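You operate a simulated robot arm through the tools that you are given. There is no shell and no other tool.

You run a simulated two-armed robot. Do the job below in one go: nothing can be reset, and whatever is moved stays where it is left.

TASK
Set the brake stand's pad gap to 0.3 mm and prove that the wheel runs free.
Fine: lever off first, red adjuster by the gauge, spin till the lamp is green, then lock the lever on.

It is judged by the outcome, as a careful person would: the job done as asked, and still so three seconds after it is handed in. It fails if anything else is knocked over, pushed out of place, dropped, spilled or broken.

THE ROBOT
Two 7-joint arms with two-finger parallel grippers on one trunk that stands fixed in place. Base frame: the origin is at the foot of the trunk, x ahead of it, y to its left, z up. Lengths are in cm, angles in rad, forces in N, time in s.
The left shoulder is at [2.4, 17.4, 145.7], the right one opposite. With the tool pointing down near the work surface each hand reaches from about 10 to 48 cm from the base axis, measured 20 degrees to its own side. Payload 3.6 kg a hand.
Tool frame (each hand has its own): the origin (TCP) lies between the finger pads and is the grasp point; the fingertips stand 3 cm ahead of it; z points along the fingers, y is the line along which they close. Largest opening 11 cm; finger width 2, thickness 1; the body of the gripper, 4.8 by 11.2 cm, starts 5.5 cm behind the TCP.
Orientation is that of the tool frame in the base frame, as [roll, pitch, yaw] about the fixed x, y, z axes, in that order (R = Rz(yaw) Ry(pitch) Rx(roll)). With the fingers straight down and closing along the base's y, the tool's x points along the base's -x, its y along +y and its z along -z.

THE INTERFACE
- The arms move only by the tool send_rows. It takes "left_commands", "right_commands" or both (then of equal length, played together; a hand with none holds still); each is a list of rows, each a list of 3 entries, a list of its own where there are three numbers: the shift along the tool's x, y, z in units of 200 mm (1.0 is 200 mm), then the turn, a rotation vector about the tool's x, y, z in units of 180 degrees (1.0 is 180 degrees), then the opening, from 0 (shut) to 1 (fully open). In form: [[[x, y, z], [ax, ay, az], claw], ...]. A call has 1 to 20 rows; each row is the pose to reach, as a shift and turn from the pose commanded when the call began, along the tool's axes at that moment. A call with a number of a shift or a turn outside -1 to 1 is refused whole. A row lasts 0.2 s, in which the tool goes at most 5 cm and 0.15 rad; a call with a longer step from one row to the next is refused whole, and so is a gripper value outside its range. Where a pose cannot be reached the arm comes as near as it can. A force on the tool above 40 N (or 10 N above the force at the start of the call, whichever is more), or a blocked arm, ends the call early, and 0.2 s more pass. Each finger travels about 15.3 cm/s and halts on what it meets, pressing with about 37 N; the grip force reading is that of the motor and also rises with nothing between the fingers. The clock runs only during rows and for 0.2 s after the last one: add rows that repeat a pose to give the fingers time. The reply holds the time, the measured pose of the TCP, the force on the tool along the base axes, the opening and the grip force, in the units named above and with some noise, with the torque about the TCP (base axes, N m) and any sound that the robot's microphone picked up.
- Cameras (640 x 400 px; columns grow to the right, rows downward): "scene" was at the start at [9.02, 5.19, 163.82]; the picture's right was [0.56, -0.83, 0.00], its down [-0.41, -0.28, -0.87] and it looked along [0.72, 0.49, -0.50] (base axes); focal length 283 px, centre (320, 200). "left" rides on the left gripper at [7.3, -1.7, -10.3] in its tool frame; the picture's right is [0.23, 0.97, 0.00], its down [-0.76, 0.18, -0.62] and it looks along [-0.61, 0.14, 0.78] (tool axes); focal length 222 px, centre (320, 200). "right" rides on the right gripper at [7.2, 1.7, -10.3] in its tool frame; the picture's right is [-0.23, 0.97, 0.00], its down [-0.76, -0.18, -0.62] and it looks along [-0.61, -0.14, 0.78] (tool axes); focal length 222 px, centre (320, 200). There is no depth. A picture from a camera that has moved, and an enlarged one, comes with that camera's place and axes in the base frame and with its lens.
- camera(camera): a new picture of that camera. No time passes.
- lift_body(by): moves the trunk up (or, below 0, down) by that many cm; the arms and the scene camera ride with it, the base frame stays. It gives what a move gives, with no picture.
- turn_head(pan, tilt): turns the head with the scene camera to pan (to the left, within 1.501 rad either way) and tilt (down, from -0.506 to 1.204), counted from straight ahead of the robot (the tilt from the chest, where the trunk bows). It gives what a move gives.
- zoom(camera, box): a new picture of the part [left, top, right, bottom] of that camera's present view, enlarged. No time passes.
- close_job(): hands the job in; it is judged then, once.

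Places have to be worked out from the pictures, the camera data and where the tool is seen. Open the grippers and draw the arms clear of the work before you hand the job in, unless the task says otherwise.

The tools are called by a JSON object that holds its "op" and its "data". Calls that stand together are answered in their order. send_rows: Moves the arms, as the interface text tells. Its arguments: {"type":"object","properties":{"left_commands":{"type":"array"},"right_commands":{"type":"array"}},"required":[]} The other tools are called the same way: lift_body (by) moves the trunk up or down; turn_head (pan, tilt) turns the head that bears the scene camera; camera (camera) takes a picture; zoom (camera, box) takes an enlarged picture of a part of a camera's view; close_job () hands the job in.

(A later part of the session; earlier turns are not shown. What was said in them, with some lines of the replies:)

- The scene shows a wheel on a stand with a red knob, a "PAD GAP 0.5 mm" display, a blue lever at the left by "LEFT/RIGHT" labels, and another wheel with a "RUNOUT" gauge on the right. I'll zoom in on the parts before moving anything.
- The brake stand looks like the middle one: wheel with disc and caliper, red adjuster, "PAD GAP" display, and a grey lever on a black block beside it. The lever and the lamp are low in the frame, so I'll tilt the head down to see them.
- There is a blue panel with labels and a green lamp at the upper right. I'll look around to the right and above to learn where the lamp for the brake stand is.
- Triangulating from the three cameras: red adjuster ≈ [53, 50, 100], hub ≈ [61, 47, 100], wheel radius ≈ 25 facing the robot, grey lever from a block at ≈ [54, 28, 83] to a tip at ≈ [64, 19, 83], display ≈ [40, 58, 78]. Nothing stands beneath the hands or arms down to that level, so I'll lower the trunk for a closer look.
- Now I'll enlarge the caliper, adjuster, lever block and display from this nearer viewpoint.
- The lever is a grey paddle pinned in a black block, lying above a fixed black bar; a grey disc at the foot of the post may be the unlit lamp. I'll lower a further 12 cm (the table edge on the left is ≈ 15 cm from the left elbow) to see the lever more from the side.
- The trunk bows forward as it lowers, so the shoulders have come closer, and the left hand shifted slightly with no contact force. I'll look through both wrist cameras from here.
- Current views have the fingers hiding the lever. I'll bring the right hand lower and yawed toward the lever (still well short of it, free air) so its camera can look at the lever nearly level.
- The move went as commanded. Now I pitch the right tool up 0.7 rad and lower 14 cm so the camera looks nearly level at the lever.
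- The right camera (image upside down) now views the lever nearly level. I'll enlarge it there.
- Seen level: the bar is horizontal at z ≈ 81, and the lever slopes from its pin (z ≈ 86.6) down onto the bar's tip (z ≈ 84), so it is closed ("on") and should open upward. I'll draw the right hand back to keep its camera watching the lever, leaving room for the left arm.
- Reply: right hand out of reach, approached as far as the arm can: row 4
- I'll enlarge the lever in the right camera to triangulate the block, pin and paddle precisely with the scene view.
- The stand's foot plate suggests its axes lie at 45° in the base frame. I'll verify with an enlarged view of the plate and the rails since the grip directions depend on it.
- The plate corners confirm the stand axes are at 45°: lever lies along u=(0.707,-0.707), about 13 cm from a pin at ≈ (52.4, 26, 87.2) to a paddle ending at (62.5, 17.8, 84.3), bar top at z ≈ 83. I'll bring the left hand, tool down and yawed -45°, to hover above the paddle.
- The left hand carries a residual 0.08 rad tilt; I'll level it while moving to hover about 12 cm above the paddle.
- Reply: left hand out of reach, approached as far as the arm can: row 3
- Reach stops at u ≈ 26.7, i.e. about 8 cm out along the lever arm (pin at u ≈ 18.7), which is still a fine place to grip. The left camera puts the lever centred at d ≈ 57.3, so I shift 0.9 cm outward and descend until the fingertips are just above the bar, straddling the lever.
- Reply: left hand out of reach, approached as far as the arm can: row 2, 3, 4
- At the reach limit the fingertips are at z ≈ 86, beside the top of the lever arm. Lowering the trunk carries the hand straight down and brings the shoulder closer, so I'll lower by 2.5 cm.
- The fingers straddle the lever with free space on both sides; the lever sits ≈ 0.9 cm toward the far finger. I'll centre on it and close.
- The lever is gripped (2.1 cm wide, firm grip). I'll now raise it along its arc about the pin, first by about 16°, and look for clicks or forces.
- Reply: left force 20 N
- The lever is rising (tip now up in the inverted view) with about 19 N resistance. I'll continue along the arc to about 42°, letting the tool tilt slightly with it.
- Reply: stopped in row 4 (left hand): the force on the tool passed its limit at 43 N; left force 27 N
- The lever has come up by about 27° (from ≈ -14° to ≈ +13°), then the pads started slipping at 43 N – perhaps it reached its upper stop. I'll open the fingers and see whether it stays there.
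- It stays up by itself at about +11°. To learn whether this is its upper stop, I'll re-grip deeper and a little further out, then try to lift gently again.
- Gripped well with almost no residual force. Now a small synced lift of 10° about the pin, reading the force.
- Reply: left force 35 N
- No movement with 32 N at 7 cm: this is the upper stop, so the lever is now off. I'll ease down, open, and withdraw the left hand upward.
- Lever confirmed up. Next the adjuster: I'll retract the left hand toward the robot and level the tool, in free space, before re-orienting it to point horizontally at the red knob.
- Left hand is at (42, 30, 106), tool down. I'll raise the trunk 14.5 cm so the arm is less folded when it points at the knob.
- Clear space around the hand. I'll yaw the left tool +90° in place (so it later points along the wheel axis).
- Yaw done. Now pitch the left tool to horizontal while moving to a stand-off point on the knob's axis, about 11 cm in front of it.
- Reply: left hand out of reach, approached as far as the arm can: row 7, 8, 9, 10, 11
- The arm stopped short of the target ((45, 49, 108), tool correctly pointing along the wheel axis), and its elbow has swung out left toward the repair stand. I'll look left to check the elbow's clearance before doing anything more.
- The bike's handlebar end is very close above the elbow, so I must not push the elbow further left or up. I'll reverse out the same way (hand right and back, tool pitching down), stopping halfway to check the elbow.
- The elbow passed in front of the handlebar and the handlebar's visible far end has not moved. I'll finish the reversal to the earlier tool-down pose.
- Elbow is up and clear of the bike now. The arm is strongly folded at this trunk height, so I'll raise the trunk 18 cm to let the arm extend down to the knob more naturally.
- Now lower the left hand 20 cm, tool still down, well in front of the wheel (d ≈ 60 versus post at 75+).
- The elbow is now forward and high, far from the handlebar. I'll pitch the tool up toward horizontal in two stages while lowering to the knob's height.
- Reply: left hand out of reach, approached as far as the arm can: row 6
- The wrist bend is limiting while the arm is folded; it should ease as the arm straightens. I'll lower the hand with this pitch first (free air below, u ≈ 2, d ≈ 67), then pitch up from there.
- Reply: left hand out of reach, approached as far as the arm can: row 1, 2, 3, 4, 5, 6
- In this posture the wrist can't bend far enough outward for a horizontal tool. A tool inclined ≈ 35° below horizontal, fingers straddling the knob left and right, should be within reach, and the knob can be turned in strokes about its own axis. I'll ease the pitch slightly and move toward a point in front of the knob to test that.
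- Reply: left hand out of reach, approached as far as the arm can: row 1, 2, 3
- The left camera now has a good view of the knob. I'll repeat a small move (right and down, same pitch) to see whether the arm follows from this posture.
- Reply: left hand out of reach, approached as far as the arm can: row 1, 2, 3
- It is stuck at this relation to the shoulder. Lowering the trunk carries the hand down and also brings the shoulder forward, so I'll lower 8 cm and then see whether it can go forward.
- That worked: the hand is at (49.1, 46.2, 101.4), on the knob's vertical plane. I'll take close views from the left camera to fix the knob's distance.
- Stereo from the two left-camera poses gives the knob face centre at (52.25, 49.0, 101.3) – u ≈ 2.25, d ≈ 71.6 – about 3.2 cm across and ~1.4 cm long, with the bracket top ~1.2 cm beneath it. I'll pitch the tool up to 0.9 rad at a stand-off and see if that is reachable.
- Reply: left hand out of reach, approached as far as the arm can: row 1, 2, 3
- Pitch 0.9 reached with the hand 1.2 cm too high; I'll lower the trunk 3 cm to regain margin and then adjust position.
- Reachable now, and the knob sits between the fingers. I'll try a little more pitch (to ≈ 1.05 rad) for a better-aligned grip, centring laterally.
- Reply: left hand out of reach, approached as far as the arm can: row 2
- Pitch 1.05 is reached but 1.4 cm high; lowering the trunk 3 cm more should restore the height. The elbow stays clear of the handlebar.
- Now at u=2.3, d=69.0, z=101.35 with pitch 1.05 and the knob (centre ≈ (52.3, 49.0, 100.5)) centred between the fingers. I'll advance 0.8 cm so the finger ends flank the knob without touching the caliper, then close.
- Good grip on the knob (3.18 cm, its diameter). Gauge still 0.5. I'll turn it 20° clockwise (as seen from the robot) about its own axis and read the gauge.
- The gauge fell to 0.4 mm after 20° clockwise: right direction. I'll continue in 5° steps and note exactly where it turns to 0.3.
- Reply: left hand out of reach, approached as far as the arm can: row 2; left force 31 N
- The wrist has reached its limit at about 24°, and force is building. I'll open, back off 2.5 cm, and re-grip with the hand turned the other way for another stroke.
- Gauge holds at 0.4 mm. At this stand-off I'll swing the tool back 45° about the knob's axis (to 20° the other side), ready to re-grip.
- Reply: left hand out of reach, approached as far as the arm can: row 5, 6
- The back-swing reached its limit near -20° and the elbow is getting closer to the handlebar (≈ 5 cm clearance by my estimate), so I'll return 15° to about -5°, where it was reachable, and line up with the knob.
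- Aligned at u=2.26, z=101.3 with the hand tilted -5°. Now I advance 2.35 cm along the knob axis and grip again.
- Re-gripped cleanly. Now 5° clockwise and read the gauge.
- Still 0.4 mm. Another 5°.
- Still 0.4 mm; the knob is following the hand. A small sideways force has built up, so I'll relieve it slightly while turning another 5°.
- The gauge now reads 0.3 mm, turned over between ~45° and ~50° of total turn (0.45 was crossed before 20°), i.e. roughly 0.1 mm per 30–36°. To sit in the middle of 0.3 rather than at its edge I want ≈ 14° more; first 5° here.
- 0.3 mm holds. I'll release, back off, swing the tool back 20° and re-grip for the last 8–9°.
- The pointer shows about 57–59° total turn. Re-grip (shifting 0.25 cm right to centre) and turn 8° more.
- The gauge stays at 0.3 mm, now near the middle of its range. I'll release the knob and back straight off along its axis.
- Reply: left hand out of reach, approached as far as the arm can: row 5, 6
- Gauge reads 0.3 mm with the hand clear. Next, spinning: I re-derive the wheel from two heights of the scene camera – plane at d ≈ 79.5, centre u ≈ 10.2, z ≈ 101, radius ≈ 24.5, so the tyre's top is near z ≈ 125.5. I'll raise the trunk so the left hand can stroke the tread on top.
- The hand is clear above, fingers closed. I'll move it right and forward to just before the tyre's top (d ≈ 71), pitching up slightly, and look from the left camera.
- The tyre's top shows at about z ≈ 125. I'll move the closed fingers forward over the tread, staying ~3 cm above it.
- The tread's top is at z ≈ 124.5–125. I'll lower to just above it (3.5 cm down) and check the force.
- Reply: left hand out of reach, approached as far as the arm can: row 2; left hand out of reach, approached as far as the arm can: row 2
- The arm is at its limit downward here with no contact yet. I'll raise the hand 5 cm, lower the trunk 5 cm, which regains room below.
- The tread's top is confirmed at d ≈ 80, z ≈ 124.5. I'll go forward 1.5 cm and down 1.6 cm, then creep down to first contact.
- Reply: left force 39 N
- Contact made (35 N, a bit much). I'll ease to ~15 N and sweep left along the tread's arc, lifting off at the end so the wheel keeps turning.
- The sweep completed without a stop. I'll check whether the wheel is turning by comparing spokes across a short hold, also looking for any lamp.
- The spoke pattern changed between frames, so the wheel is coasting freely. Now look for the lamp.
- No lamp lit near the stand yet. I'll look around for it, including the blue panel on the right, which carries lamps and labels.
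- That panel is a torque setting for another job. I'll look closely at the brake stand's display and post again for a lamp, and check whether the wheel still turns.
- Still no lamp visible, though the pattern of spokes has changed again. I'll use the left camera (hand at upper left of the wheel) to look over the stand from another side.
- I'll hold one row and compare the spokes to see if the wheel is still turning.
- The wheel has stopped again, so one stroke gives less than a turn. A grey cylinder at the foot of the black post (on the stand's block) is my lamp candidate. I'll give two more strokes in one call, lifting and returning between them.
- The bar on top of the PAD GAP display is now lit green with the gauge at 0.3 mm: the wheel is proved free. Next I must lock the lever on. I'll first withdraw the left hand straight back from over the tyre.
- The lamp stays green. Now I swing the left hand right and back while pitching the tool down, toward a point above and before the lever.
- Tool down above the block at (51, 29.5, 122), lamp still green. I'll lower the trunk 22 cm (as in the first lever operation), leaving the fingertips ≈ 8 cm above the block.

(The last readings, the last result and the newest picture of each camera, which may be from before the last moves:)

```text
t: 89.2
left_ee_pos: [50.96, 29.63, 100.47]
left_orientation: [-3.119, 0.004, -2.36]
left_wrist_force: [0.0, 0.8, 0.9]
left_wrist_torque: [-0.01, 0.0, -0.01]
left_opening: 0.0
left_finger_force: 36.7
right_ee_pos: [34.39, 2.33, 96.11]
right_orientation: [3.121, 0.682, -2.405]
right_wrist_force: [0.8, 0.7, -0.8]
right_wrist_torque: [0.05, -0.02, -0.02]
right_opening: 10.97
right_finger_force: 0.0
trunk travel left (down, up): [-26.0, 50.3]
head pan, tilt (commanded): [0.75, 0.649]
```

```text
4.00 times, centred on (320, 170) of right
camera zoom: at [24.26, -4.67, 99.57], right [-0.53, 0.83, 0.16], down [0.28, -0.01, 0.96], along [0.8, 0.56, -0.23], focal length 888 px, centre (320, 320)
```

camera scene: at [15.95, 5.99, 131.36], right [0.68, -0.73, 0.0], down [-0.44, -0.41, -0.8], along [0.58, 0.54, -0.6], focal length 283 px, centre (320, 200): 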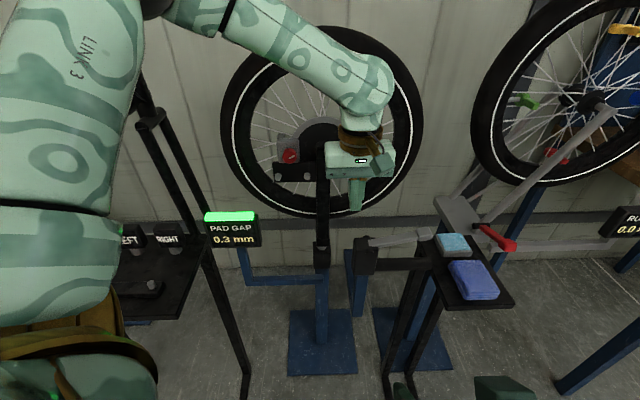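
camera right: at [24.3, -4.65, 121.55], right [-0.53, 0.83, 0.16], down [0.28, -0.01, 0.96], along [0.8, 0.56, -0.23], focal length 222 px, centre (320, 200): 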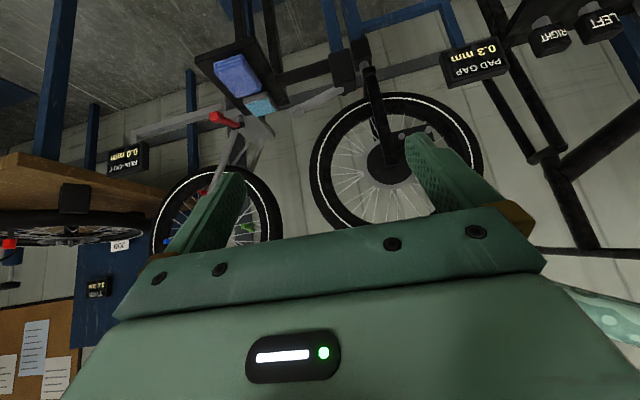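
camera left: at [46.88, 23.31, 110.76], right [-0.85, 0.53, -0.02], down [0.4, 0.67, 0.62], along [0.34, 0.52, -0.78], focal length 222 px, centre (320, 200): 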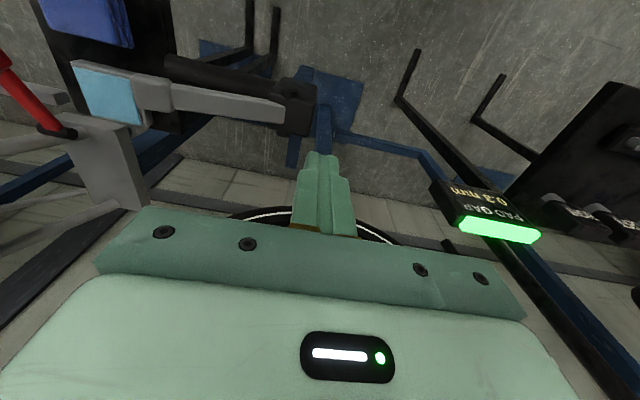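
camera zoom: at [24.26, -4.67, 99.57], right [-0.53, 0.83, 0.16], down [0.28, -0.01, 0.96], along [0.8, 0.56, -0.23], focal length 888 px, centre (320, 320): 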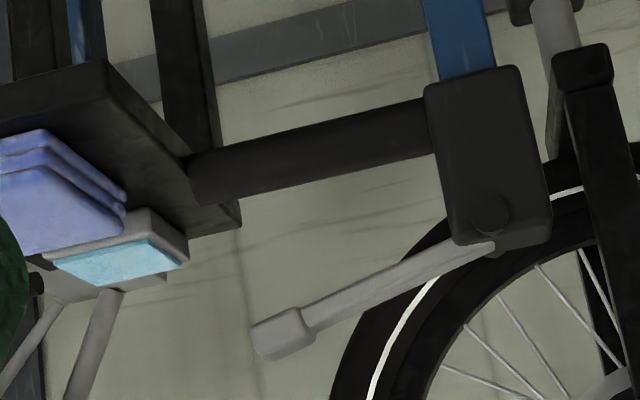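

Lever still up at about +12°, lamp green. I'll move the closed left fingers over the lever's outer part (u ≈ 28), tilted slightly forward for reach, about 3 cm above it.

{"op": "send_rows", "data": {"left_commands": [[[0.005, -0.2, 0], [0, -0.0398, 0], 0], [[0.01, -0.41, 0.04], [0, -0.0796, 0], 0], [[0.015, -0.6, 0.12], [0, -0.119, 0], 0], [[0.02, -0.645, 0.2], [0, -0.159, 0], 0]]}}

{"op": "zoom", "data": {"camera": "right", "box": [240, 120, 400, 220]}}

{"op": "camera", "data": {"camera": "left"}}

{"op": "zoom", "data": {"camera": "scene", "box": [300, 150, 540, 330]}}

```text
t: 90.2
left_ee_pos: [58.6, 21.93, 97.12]
left_orientation: [-3.111, 0.503, -2.343]
left_wrist_force: [0.3, -0.4, -0.5]
left_wrist_torque: [0.02, -0.03, 0.0]
left_opening: 0.0
left_finger_force: 37.0
left hand out of reach, approached as far as the arm can: row 3, 4
right_ee_pos: [34.24, 2.43, 96.15]
right_orientation: [3.121, 0.683, -2.406]
right_wrist_force: [0.0, 0.3, -0.4]
right_wrist_torque: [0.0, 0.04, 0.01]
right_opening: 11.0
right_finger_force: 0.1
trunk travel left (down, up): [-26.0, 50.3]
head pan, tilt (commanded): [0.75, 0.649]
```

```text
4.00 times, centred on (320, 170) of right
camera zoom: at [24.23, -4.66, 99.57], right [-0.53, 0.83, 0.16], down [0.28, -0.01, 0.96], along [0.8, 0.56, -0.23], focal length 888 px, centre (320, 320)
```

zoom: 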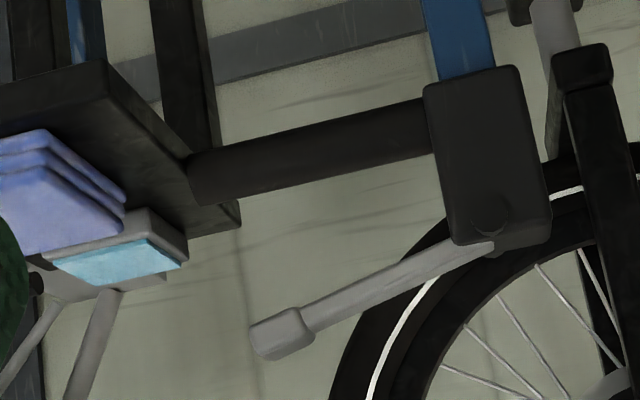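

```text
taken
camera left: at [51.76, 12.65, 102.71], right [-0.83, 0.55, -0.14], down [0.12, 0.4, 0.91], along [0.55, 0.73, -0.4], focal length 222 px, centre (320, 200)
```

left: 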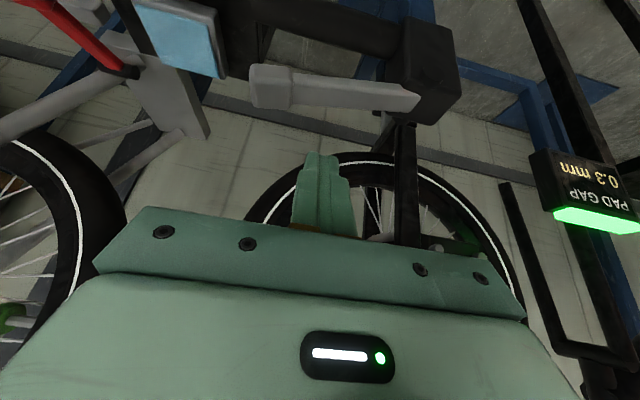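

```text
2.22 times, centred on (420, 240) of scene
camera zoom: at [15.9, 5.99, 131.36], right [0.68, -0.73, 0.0], down [-0.44, -0.41, -0.8], along [0.58, 0.54, -0.6], focal length 630 px, centre (98, 111)
```

zoom: 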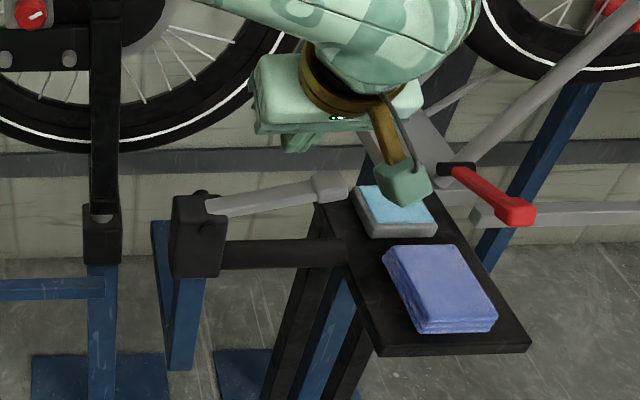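

The fingertips are over the lever at u ≈ 26, about 5 cm above it. I'll lower the trunk 4 cm to come just above the lever, then push with the arm under force limits.

{"op": "lift_body", "data": {"by": -4}}

{"op": "zoom", "data": {"camera": "right", "box": [240, 120, 400, 220]}}

{"op": "zoom", "data": {"camera": "left", "box": [180, 20, 500, 220]}}

```text
t: 91.0
left_ee_pos: [58.53, 21.89, 93.29]
left_orientation: [-3.113, 0.503, -2.345]
left_wrist_force: [-0.2, 0.3, 0.5]
left_wrist_torque: [-0.01, 0.0, 0.0]
left_opening: 0.02
left_finger_force: 36.9
right_ee_pos: [34.31, 2.41, 92.16]
right_orientation: [3.122, 0.681, -2.405]
right_wrist_force: [-0.8, 0.7, 0.1]
right_wrist_torque: [0.02, -0.02, -0.01]
right_opening: 10.99
right_finger_force: 0.0
trunk travel left (down, up): [-22.0, 54.3]
head pan, tilt (commanded): [0.75, 0.649]
```

```text
4.00 times, centred on (320, 170) of right
camera zoom: at [24.28, -4.59, 95.59], right [-0.53, 0.83, 0.16], down [0.28, 0.0, 0.96], along [0.8, 0.55, -0.23], focal length 888 px, centre (320, 320)
```

zoom: 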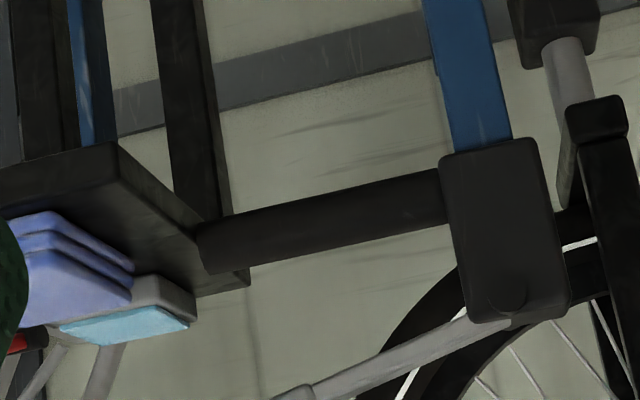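

```text
2.00 times, centred on (340, 120) of left
camera zoom: at [51.74, 12.62, 98.76], right [-0.83, 0.55, -0.13], down [0.12, 0.4, 0.91], along [0.55, 0.73, -0.4], focal length 444 px, centre (280, 360)
```

zoom: 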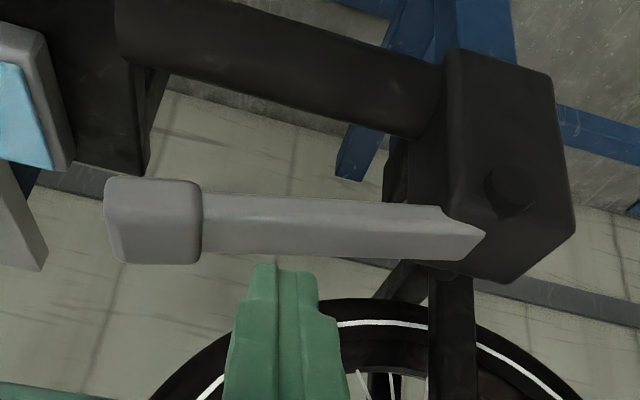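

The fingertips are right over the lever. Now I press straight down up to 5 cm; the force limit will stop the motion at the lever's stop.

{"op": "send_rows", "data": {"left_commands": [[[0.0241, 0, 0.0438], [0, 0, 0], 0], [[0.0482, 0, 0.0876], [0, 0, 0], 0], [[0.0723, 0, 0.1314], [0, 0, 0], 0], [[0.0964, 0, 0.1752], [0, 0, 0], 0]]}}

{"op": "zoom", "data": {"camera": "right", "box": [240, 120, 400, 220]}}

{"op": "zoom", "data": {"camera": "left", "box": [180, 20, 500, 220]}}

```text
t: 92.0
left_ee_pos: [58.7, 21.72, 89.23]
left_orientation: [-3.114, 0.499, -2.345]
left_wrist_force: [0.0, -1.3, 0.2]
left_wrist_torque: [-0.02, -0.03, 0.01]
left_opening: 0.0
left_finger_force: 37.0
right_ee_pos: [34.44, 2.4, 92.03]
right_orientation: [3.122, 0.678, -2.406]
right_wrist_force: [0.0, -0.7, -0.1]
right_wrist_torque: [0.02, -0.05, 0.04]
right_opening: 10.98
right_finger_force: 0.0
trunk travel left (down, up): [-22.0, 54.3]
head pan, tilt (commanded): [0.75, 0.649]
```

```text
4.00 times, centred on (320, 170) of right
camera zoom: at [24.37, -4.62, 95.54], right [-0.53, 0.83, 0.16], down [0.28, -0.01, 0.96], along [0.8, 0.56, -0.23], focal length 888 px, centre (320, 320)
```

zoom: 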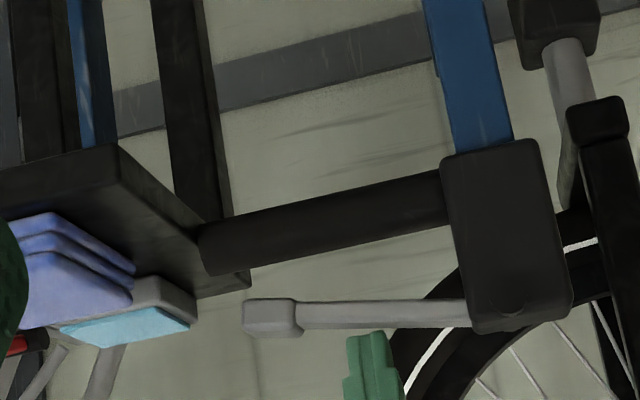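

```text
2.00 times, centred on (340, 120) of left
camera zoom: at [51.89, 12.53, 94.66], right [-0.83, 0.55, -0.13], down [0.12, 0.4, 0.91], along [0.55, 0.73, -0.4], focal length 444 px, centre (280, 360)
```

zoom: 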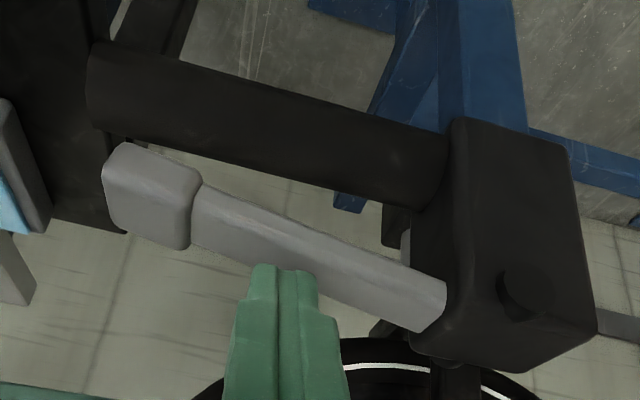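

The lever has come down nearly to its original angle with no residual force. I'll press on in small steps until it meets its stop.

{"op": "send_rows", "data": {"left_commands": [[[0.0096, 0, 0.0175], [0, 0, 0], 0], [[0.0169, 0, 0.0307], [0, 0, 0], 0], [[0.0241, 0, 0.0438], [0, 0, 0], 0]]}}

{"op": "zoom", "data": {"camera": "right", "box": [240, 120, 400, 220]}}

{"op": "zoom", "data": {"camera": "left", "box": [180, 20, 500, 220]}}

```text
t: 92.8
left_ee_pos: [58.72, 21.75, 88.44]
left_orientation: [-3.106, 0.507, -2.344]
left_wrist_force: [3.3, -1.3, 25.9]
left_wrist_torque: [0.24, -0.07, -0.01]
left_opening: 0.0
left_finger_force: 37.7
right_ee_pos: [34.31, 2.42, 92.19]
right_orientation: [3.123, 0.682, -2.405]
right_wrist_force: [0.5, 0.3, -0.3]
right_wrist_torque: [0.01, -0.03, -0.03]
right_opening: 11.01
right_finger_force: 0.1
trunk travel left (down, up): [-22.0, 54.3]
head pan, tilt (commanded): [0.75, 0.649]
```

```text
4.00 times, centred on (320, 170) of right
camera zoom: at [24.21, -4.69, 95.64], right [-0.53, 0.83, 0.16], down [0.28, -0.01, 0.96], along [0.8, 0.56, -0.23], focal length 888 px, centre (320, 320)
```

zoom: 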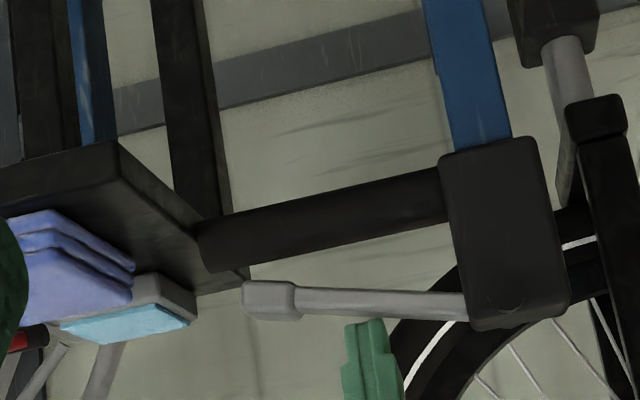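

```text
2.00 times, centred on (340, 120) of left
camera zoom: at [51.76, 12.57, 94.11], right [-0.82, 0.55, -0.14], down [0.11, 0.4, 0.91], along [0.56, 0.73, -0.39], focal length 444 px, centre (280, 360)
```

zoom: 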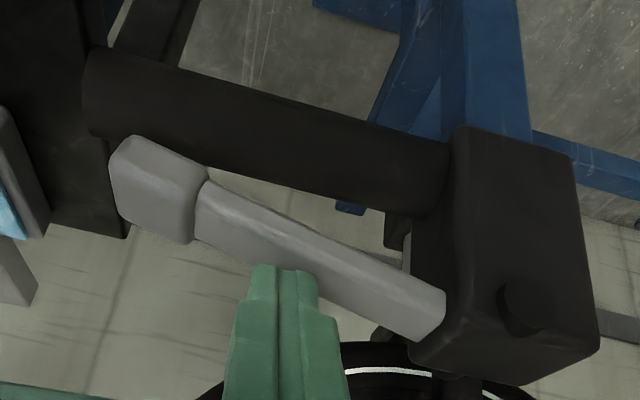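

Now 26 N resistance and the lever is back at its original "on" angle. I'll press a little harder to make sure it is seated, then check.

{"op": "send_rows", "data": {"left_commands": [[[0.0048, 0, 0.0088], [0, 0, 0], 0], [[0.0072, 0, 0.0131], [0, 0, 0], 0], [[0.0072, 0, 0.0131], [0, 0, 0], 0]]}}

{"op": "zoom", "data": {"camera": "right", "box": [240, 120, 400, 220]}}

{"op": "camera", "data": {"camera": "scene"}}

```text
t: 93.3
left_ee_pos: [58.81, 21.71, 88.57]
left_orientation: [-3.103, 0.51, -2.344]
left_wrist_force: [-5.8, -5.6, 18.6]
left_wrist_torque: [0.04, 0.2, 0.07]
left_opening: 0.02
left_finger_force: 36.6
left hand out of reach, approached as far as the arm can: row 2
right_ee_pos: [34.18, 2.35, 92.12]
right_orientation: [3.122, 0.68, -2.404]
right_wrist_force: [0.2, 0.0, 0.5]
right_wrist_torque: [-0.02, 0.02, 0.01]
right_opening: 11.01
right_finger_force: 0.2
trunk travel left (down, up): [-22.0, 54.3]
head pan, tilt (commanded): [0.75, 0.649]
stopped in row 2 (left hand): the force on the tool passed its limit at 41 N (the readings are from after the stop); the commanded pose is now the measured one
```

```text
4.00 times, centred on (320, 170) of right
camera zoom: at [24.17, -4.66, 95.57], right [-0.53, 0.83, 0.16], down [0.28, -0.01, 0.96], along [0.8, 0.56, -0.23], focal length 888 px, centre (320, 320)
```

zoom: 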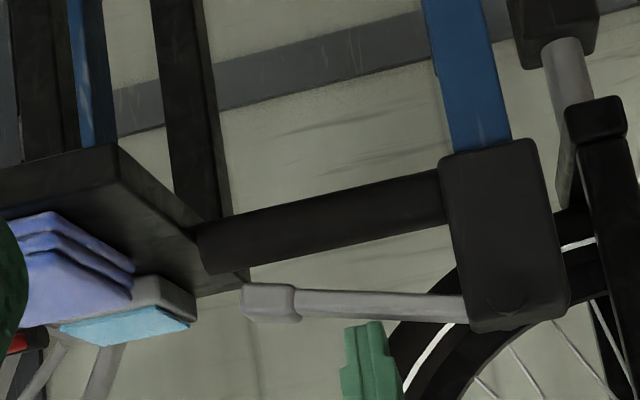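

```text
taken
camera scene: at [17.71, 5.91, 127.22], right [0.68, -0.73, 0.0], down [-0.44, -0.41, -0.8], along [0.58, 0.54, -0.6], focal length 283 px, centre (320, 200)
```

scene: 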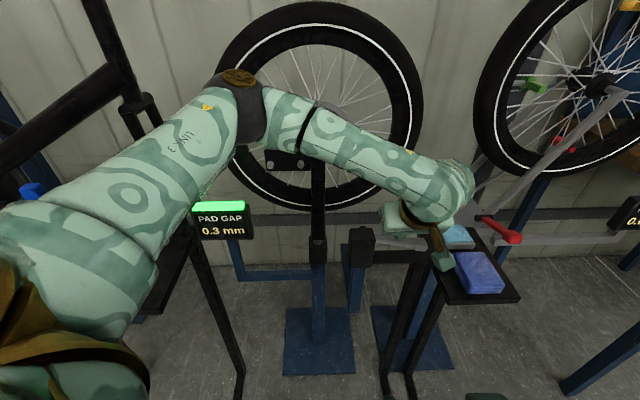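

Hard stop at 41 N: the lever is fully on, the gauge shows 0.3 mm and the lamp is still green. I'll lift the hand off straight up.

{"op": "send_rows", "data": {"left_commands": [[[-0.06, 0, -0.11], [0, 0, 0], 0], [[-0.145, 0, -0.263], [0, 0, 0], 0], [[-0.24, 0, -0.438], [0, 0, 0], 0]]}}

{"op": "zoom", "data": {"camera": "right", "box": [240, 120, 400, 220]}}

{"op": "camera", "data": {"camera": "scene"}}

```text
t: 94.1
left_ee_pos: [58.66, 22.03, 98.38]
left_orientation: [-3.11, 0.508, -2.344]
left_wrist_force: [0.1, 0.8, 0.3]
left_wrist_torque: [-0.01, 0.0, 0.02]
left_opening: 0.0
left_finger_force: 37.6
right_ee_pos: [34.26, 2.43, 92.16]
right_orientation: [3.121, 0.681, -2.406]
right_wrist_force: [-0.2, 0.0, 0.5]
right_wrist_torque: [-0.01, -0.04, 0.03]
right_opening: 11.0
right_finger_force: 0.0
trunk travel left (down, up): [-22.0, 54.3]
head pan, tilt (commanded): [0.75, 0.649]
```

```text
4.00 times, centred on (320, 170) of right
camera zoom: at [24.31, -4.61, 95.56], right [-0.53, 0.83, 0.16], down [0.28, -0.01, 0.96], along [0.8, 0.56, -0.23], focal length 888 px, centre (320, 320)
```

zoom: 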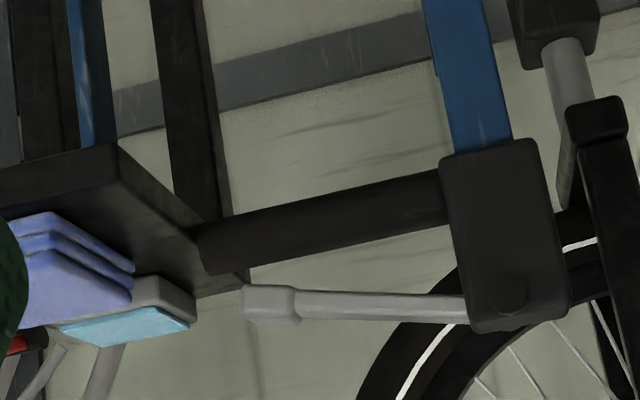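

```text
taken
camera scene: at [17.91, 5.98, 127.21], right [0.68, -0.73, 0.0], down [-0.44, -0.41, -0.8], along [0.58, 0.54, -0.6], focal length 283 px, centre (320, 200)
```

scene: 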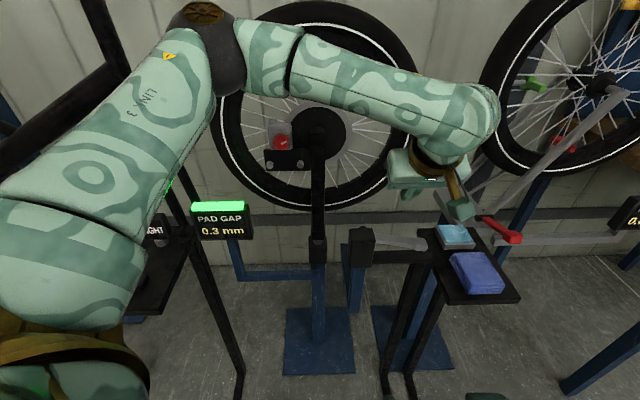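

The lever stays down at its original "on" position, lamp green and gauge 0.3 mm. I'll retract the left hand back toward the robot, levelling the tool and opening the gripper once clear.

{"op": "send_rows", "data": {"left_commands": [[[0.0, 0.1, -0.15], [0, 0.03, 0], 0], [[0.02, 0.27, -0.27], [0, 0.06, 0], 0], [[0.04, 0.45, -0.36], [0, 0.09, 0], 0.3], [[0.055, 0.62, -0.43], [0, 0.125, 0], 0.6], [[0.068, 0.795, -0.495], [0, 0.159, 0], 1]]}}

{"op": "lift_body", "data": {"by": 15}}

{"op": "camera", "data": {"camera": "scene"}}

```text
t: 95.3
left_ee_pos: [42.97, 29.38, 105.76]
left_orientation: [-3.11, 0.005, -2.359]
left_wrist_force: [0.1, 0.4, 1.1]
left_wrist_torque: [0.01, -0.03, 0.0]
left_opening: 11.0
left_finger_force: 0.1
right_ee_pos: [34.33, 2.51, 92.01]
right_orientation: [3.123, 0.681, -2.406]
right_wrist_force: [-0.2, 0.3, -0.2]
right_wrist_torque: [0.03, -0.01, 0.0]
right_opening: 10.99
right_finger_force: 0.1
trunk travel left (down, up): [-22.0, 54.3]
head pan, tilt (commanded): [0.75, 0.649]
```

```text
t: 97.0
left_ee_pos: [43.09, 29.27, 120.81]
left_orientation: [-3.112, 0.008, -2.36]
left_wrist_force: [0.4, -0.3, -0.1]
left_wrist_torque: [0.01, 0.0, -0.01]
left_opening: 11.01
left_finger_force: 0.2
right_ee_pos: [34.57, 2.44, 106.99]
right_orientation: [3.121, 0.678, -2.405]
right_wrist_force: [-0.4, 0.0, -0.2]
right_wrist_torque: [0.02, -0.01, -0.03]
right_opening: 10.99
right_finger_force: 0.0
trunk travel left (down, up): [-37.0, 39.3]
head pan, tilt (commanded): [0.75, 0.649]
```

```text
taken
camera scene: at [11.69, 6.0, 142.53], right [0.68, -0.73, 0.0], down [-0.44, -0.41, -0.8], along [0.58, 0.54, -0.61], focal length 283 px, centre (320, 200)
```

scene: 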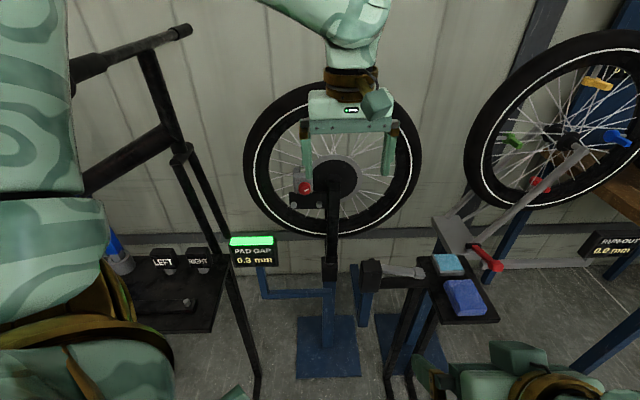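

Both hands are clear and open. I'll raise the trunk back to its starting height and do a final check of lever, gauge, lamp and surroundings.

{"op": "lift_body", "data": {"by": 20}}

{"op": "camera", "data": {"camera": "scene"}}

{"op": "zoom", "data": {"camera": "scene", "box": [230, 230, 500, 360]}}

{"op": "zoom", "data": {"camera": "right", "box": [220, 40, 540, 240]}}

```text
t: 99.2
left_ee_pos: [43.12, 29.34, 140.82]
left_orientation: [-3.114, 0.006, -2.36]
left_wrist_force: [0.4, 0.1, 0.2]
left_wrist_torque: [-0.01, -0.02, 0.01]
left_opening: 11.02
left_finger_force: 0.0
right_ee_pos: [34.5, 2.39, 127.07]
right_orientation: [3.12, 0.679, -2.406]
right_wrist_force: [0.0, 1.2, -0.1]
right_wrist_torque: [-0.01, 0.04, 0.0]
right_opening: 10.97
right_finger_force: 0.1
trunk travel left (down, up): [-57.0, 19.3]
head pan, tilt (commanded): [0.75, 0.649]
```

```text
taken
camera scene: at [7.91, 6.0, 162.67], right [0.68, -0.73, 0.0], down [-0.44, -0.41, -0.8], along [0.58, 0.54, -0.6], focal length 283 px, centre (320, 200)
```

scene: 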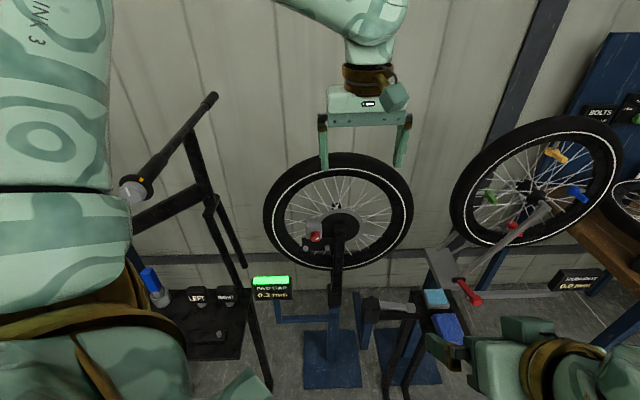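

```text
2.37 times, centred on (365, 295) of scene
camera zoom: at [7.91, 6.0, 162.67], right [0.68, -0.73, 0.0], down [-0.44, -0.41, -0.8], along [0.58, 0.54, -0.6], focal length 672 px, centre (213, -25)
```

zoom: 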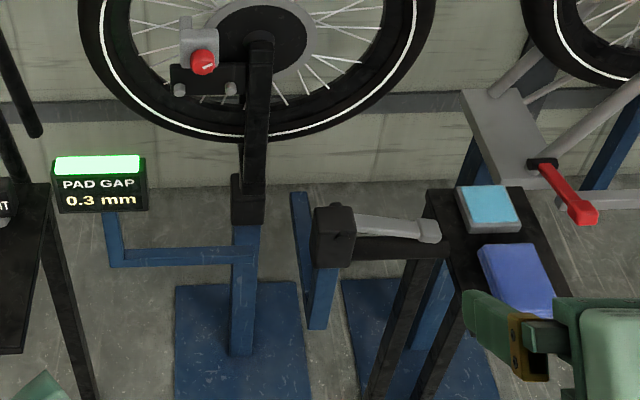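

```text
2.00 times, centred on (380, 140) of right
camera zoom: at [24.37, -4.6, 130.53], right [-0.53, 0.83, 0.16], down [0.28, 0.0, 0.96], along [0.8, 0.56, -0.23], focal length 444 px, centre (200, 320)
```

zoom: 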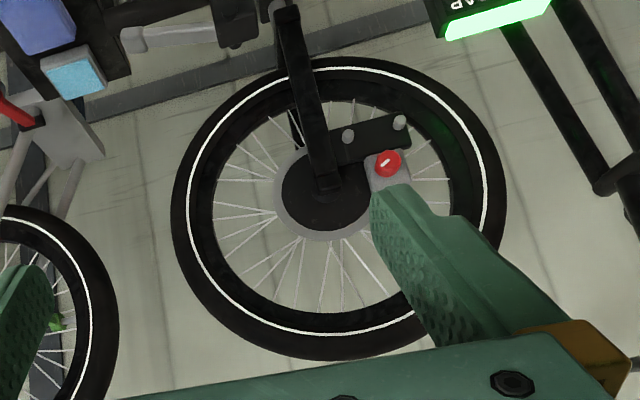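

Final check: gauge 0.3 mm, lamp green, lever fully down on its stop, wheel still. The sponge, towel and handlebar are where they were, and both grippers are open and clear. I'm handing the job in.

{"op": "close_job", "data": {}}

```text
The job is handed in.
```

The brake stand's pad gap is set to 0.3 mm, the wheel spun freely until the lamp went green, and the lever is back on. At the final check before handing in, the gauge still read 0.3 mm and the lamp was still green.

- **Lever off:** I raised the lever to its upper stop before touching anything else.
- **Gap:** I turned the red adjuster clockwise in three grips. The gauge only shows tenths of a millimetre. I went a little past the point where it changed to 0.3, so the setting is not at the edge of that reading.
- **Spin:** The first stroke on the tyre turned the wheel, but it coasted to a stop and the lamp stayed dark. Two more strokes turned the bar on top of the display green.
- **Lever on:** I pressed the lever down until it hit a hard stop, at the same angle it started from. It stayed there when I let go, but I saw no separate catch and heard no click. I also did not check that the brake now holds the wheel.

Nothing else looked moved or knocked over. Both grippers are open and clear of the stand.
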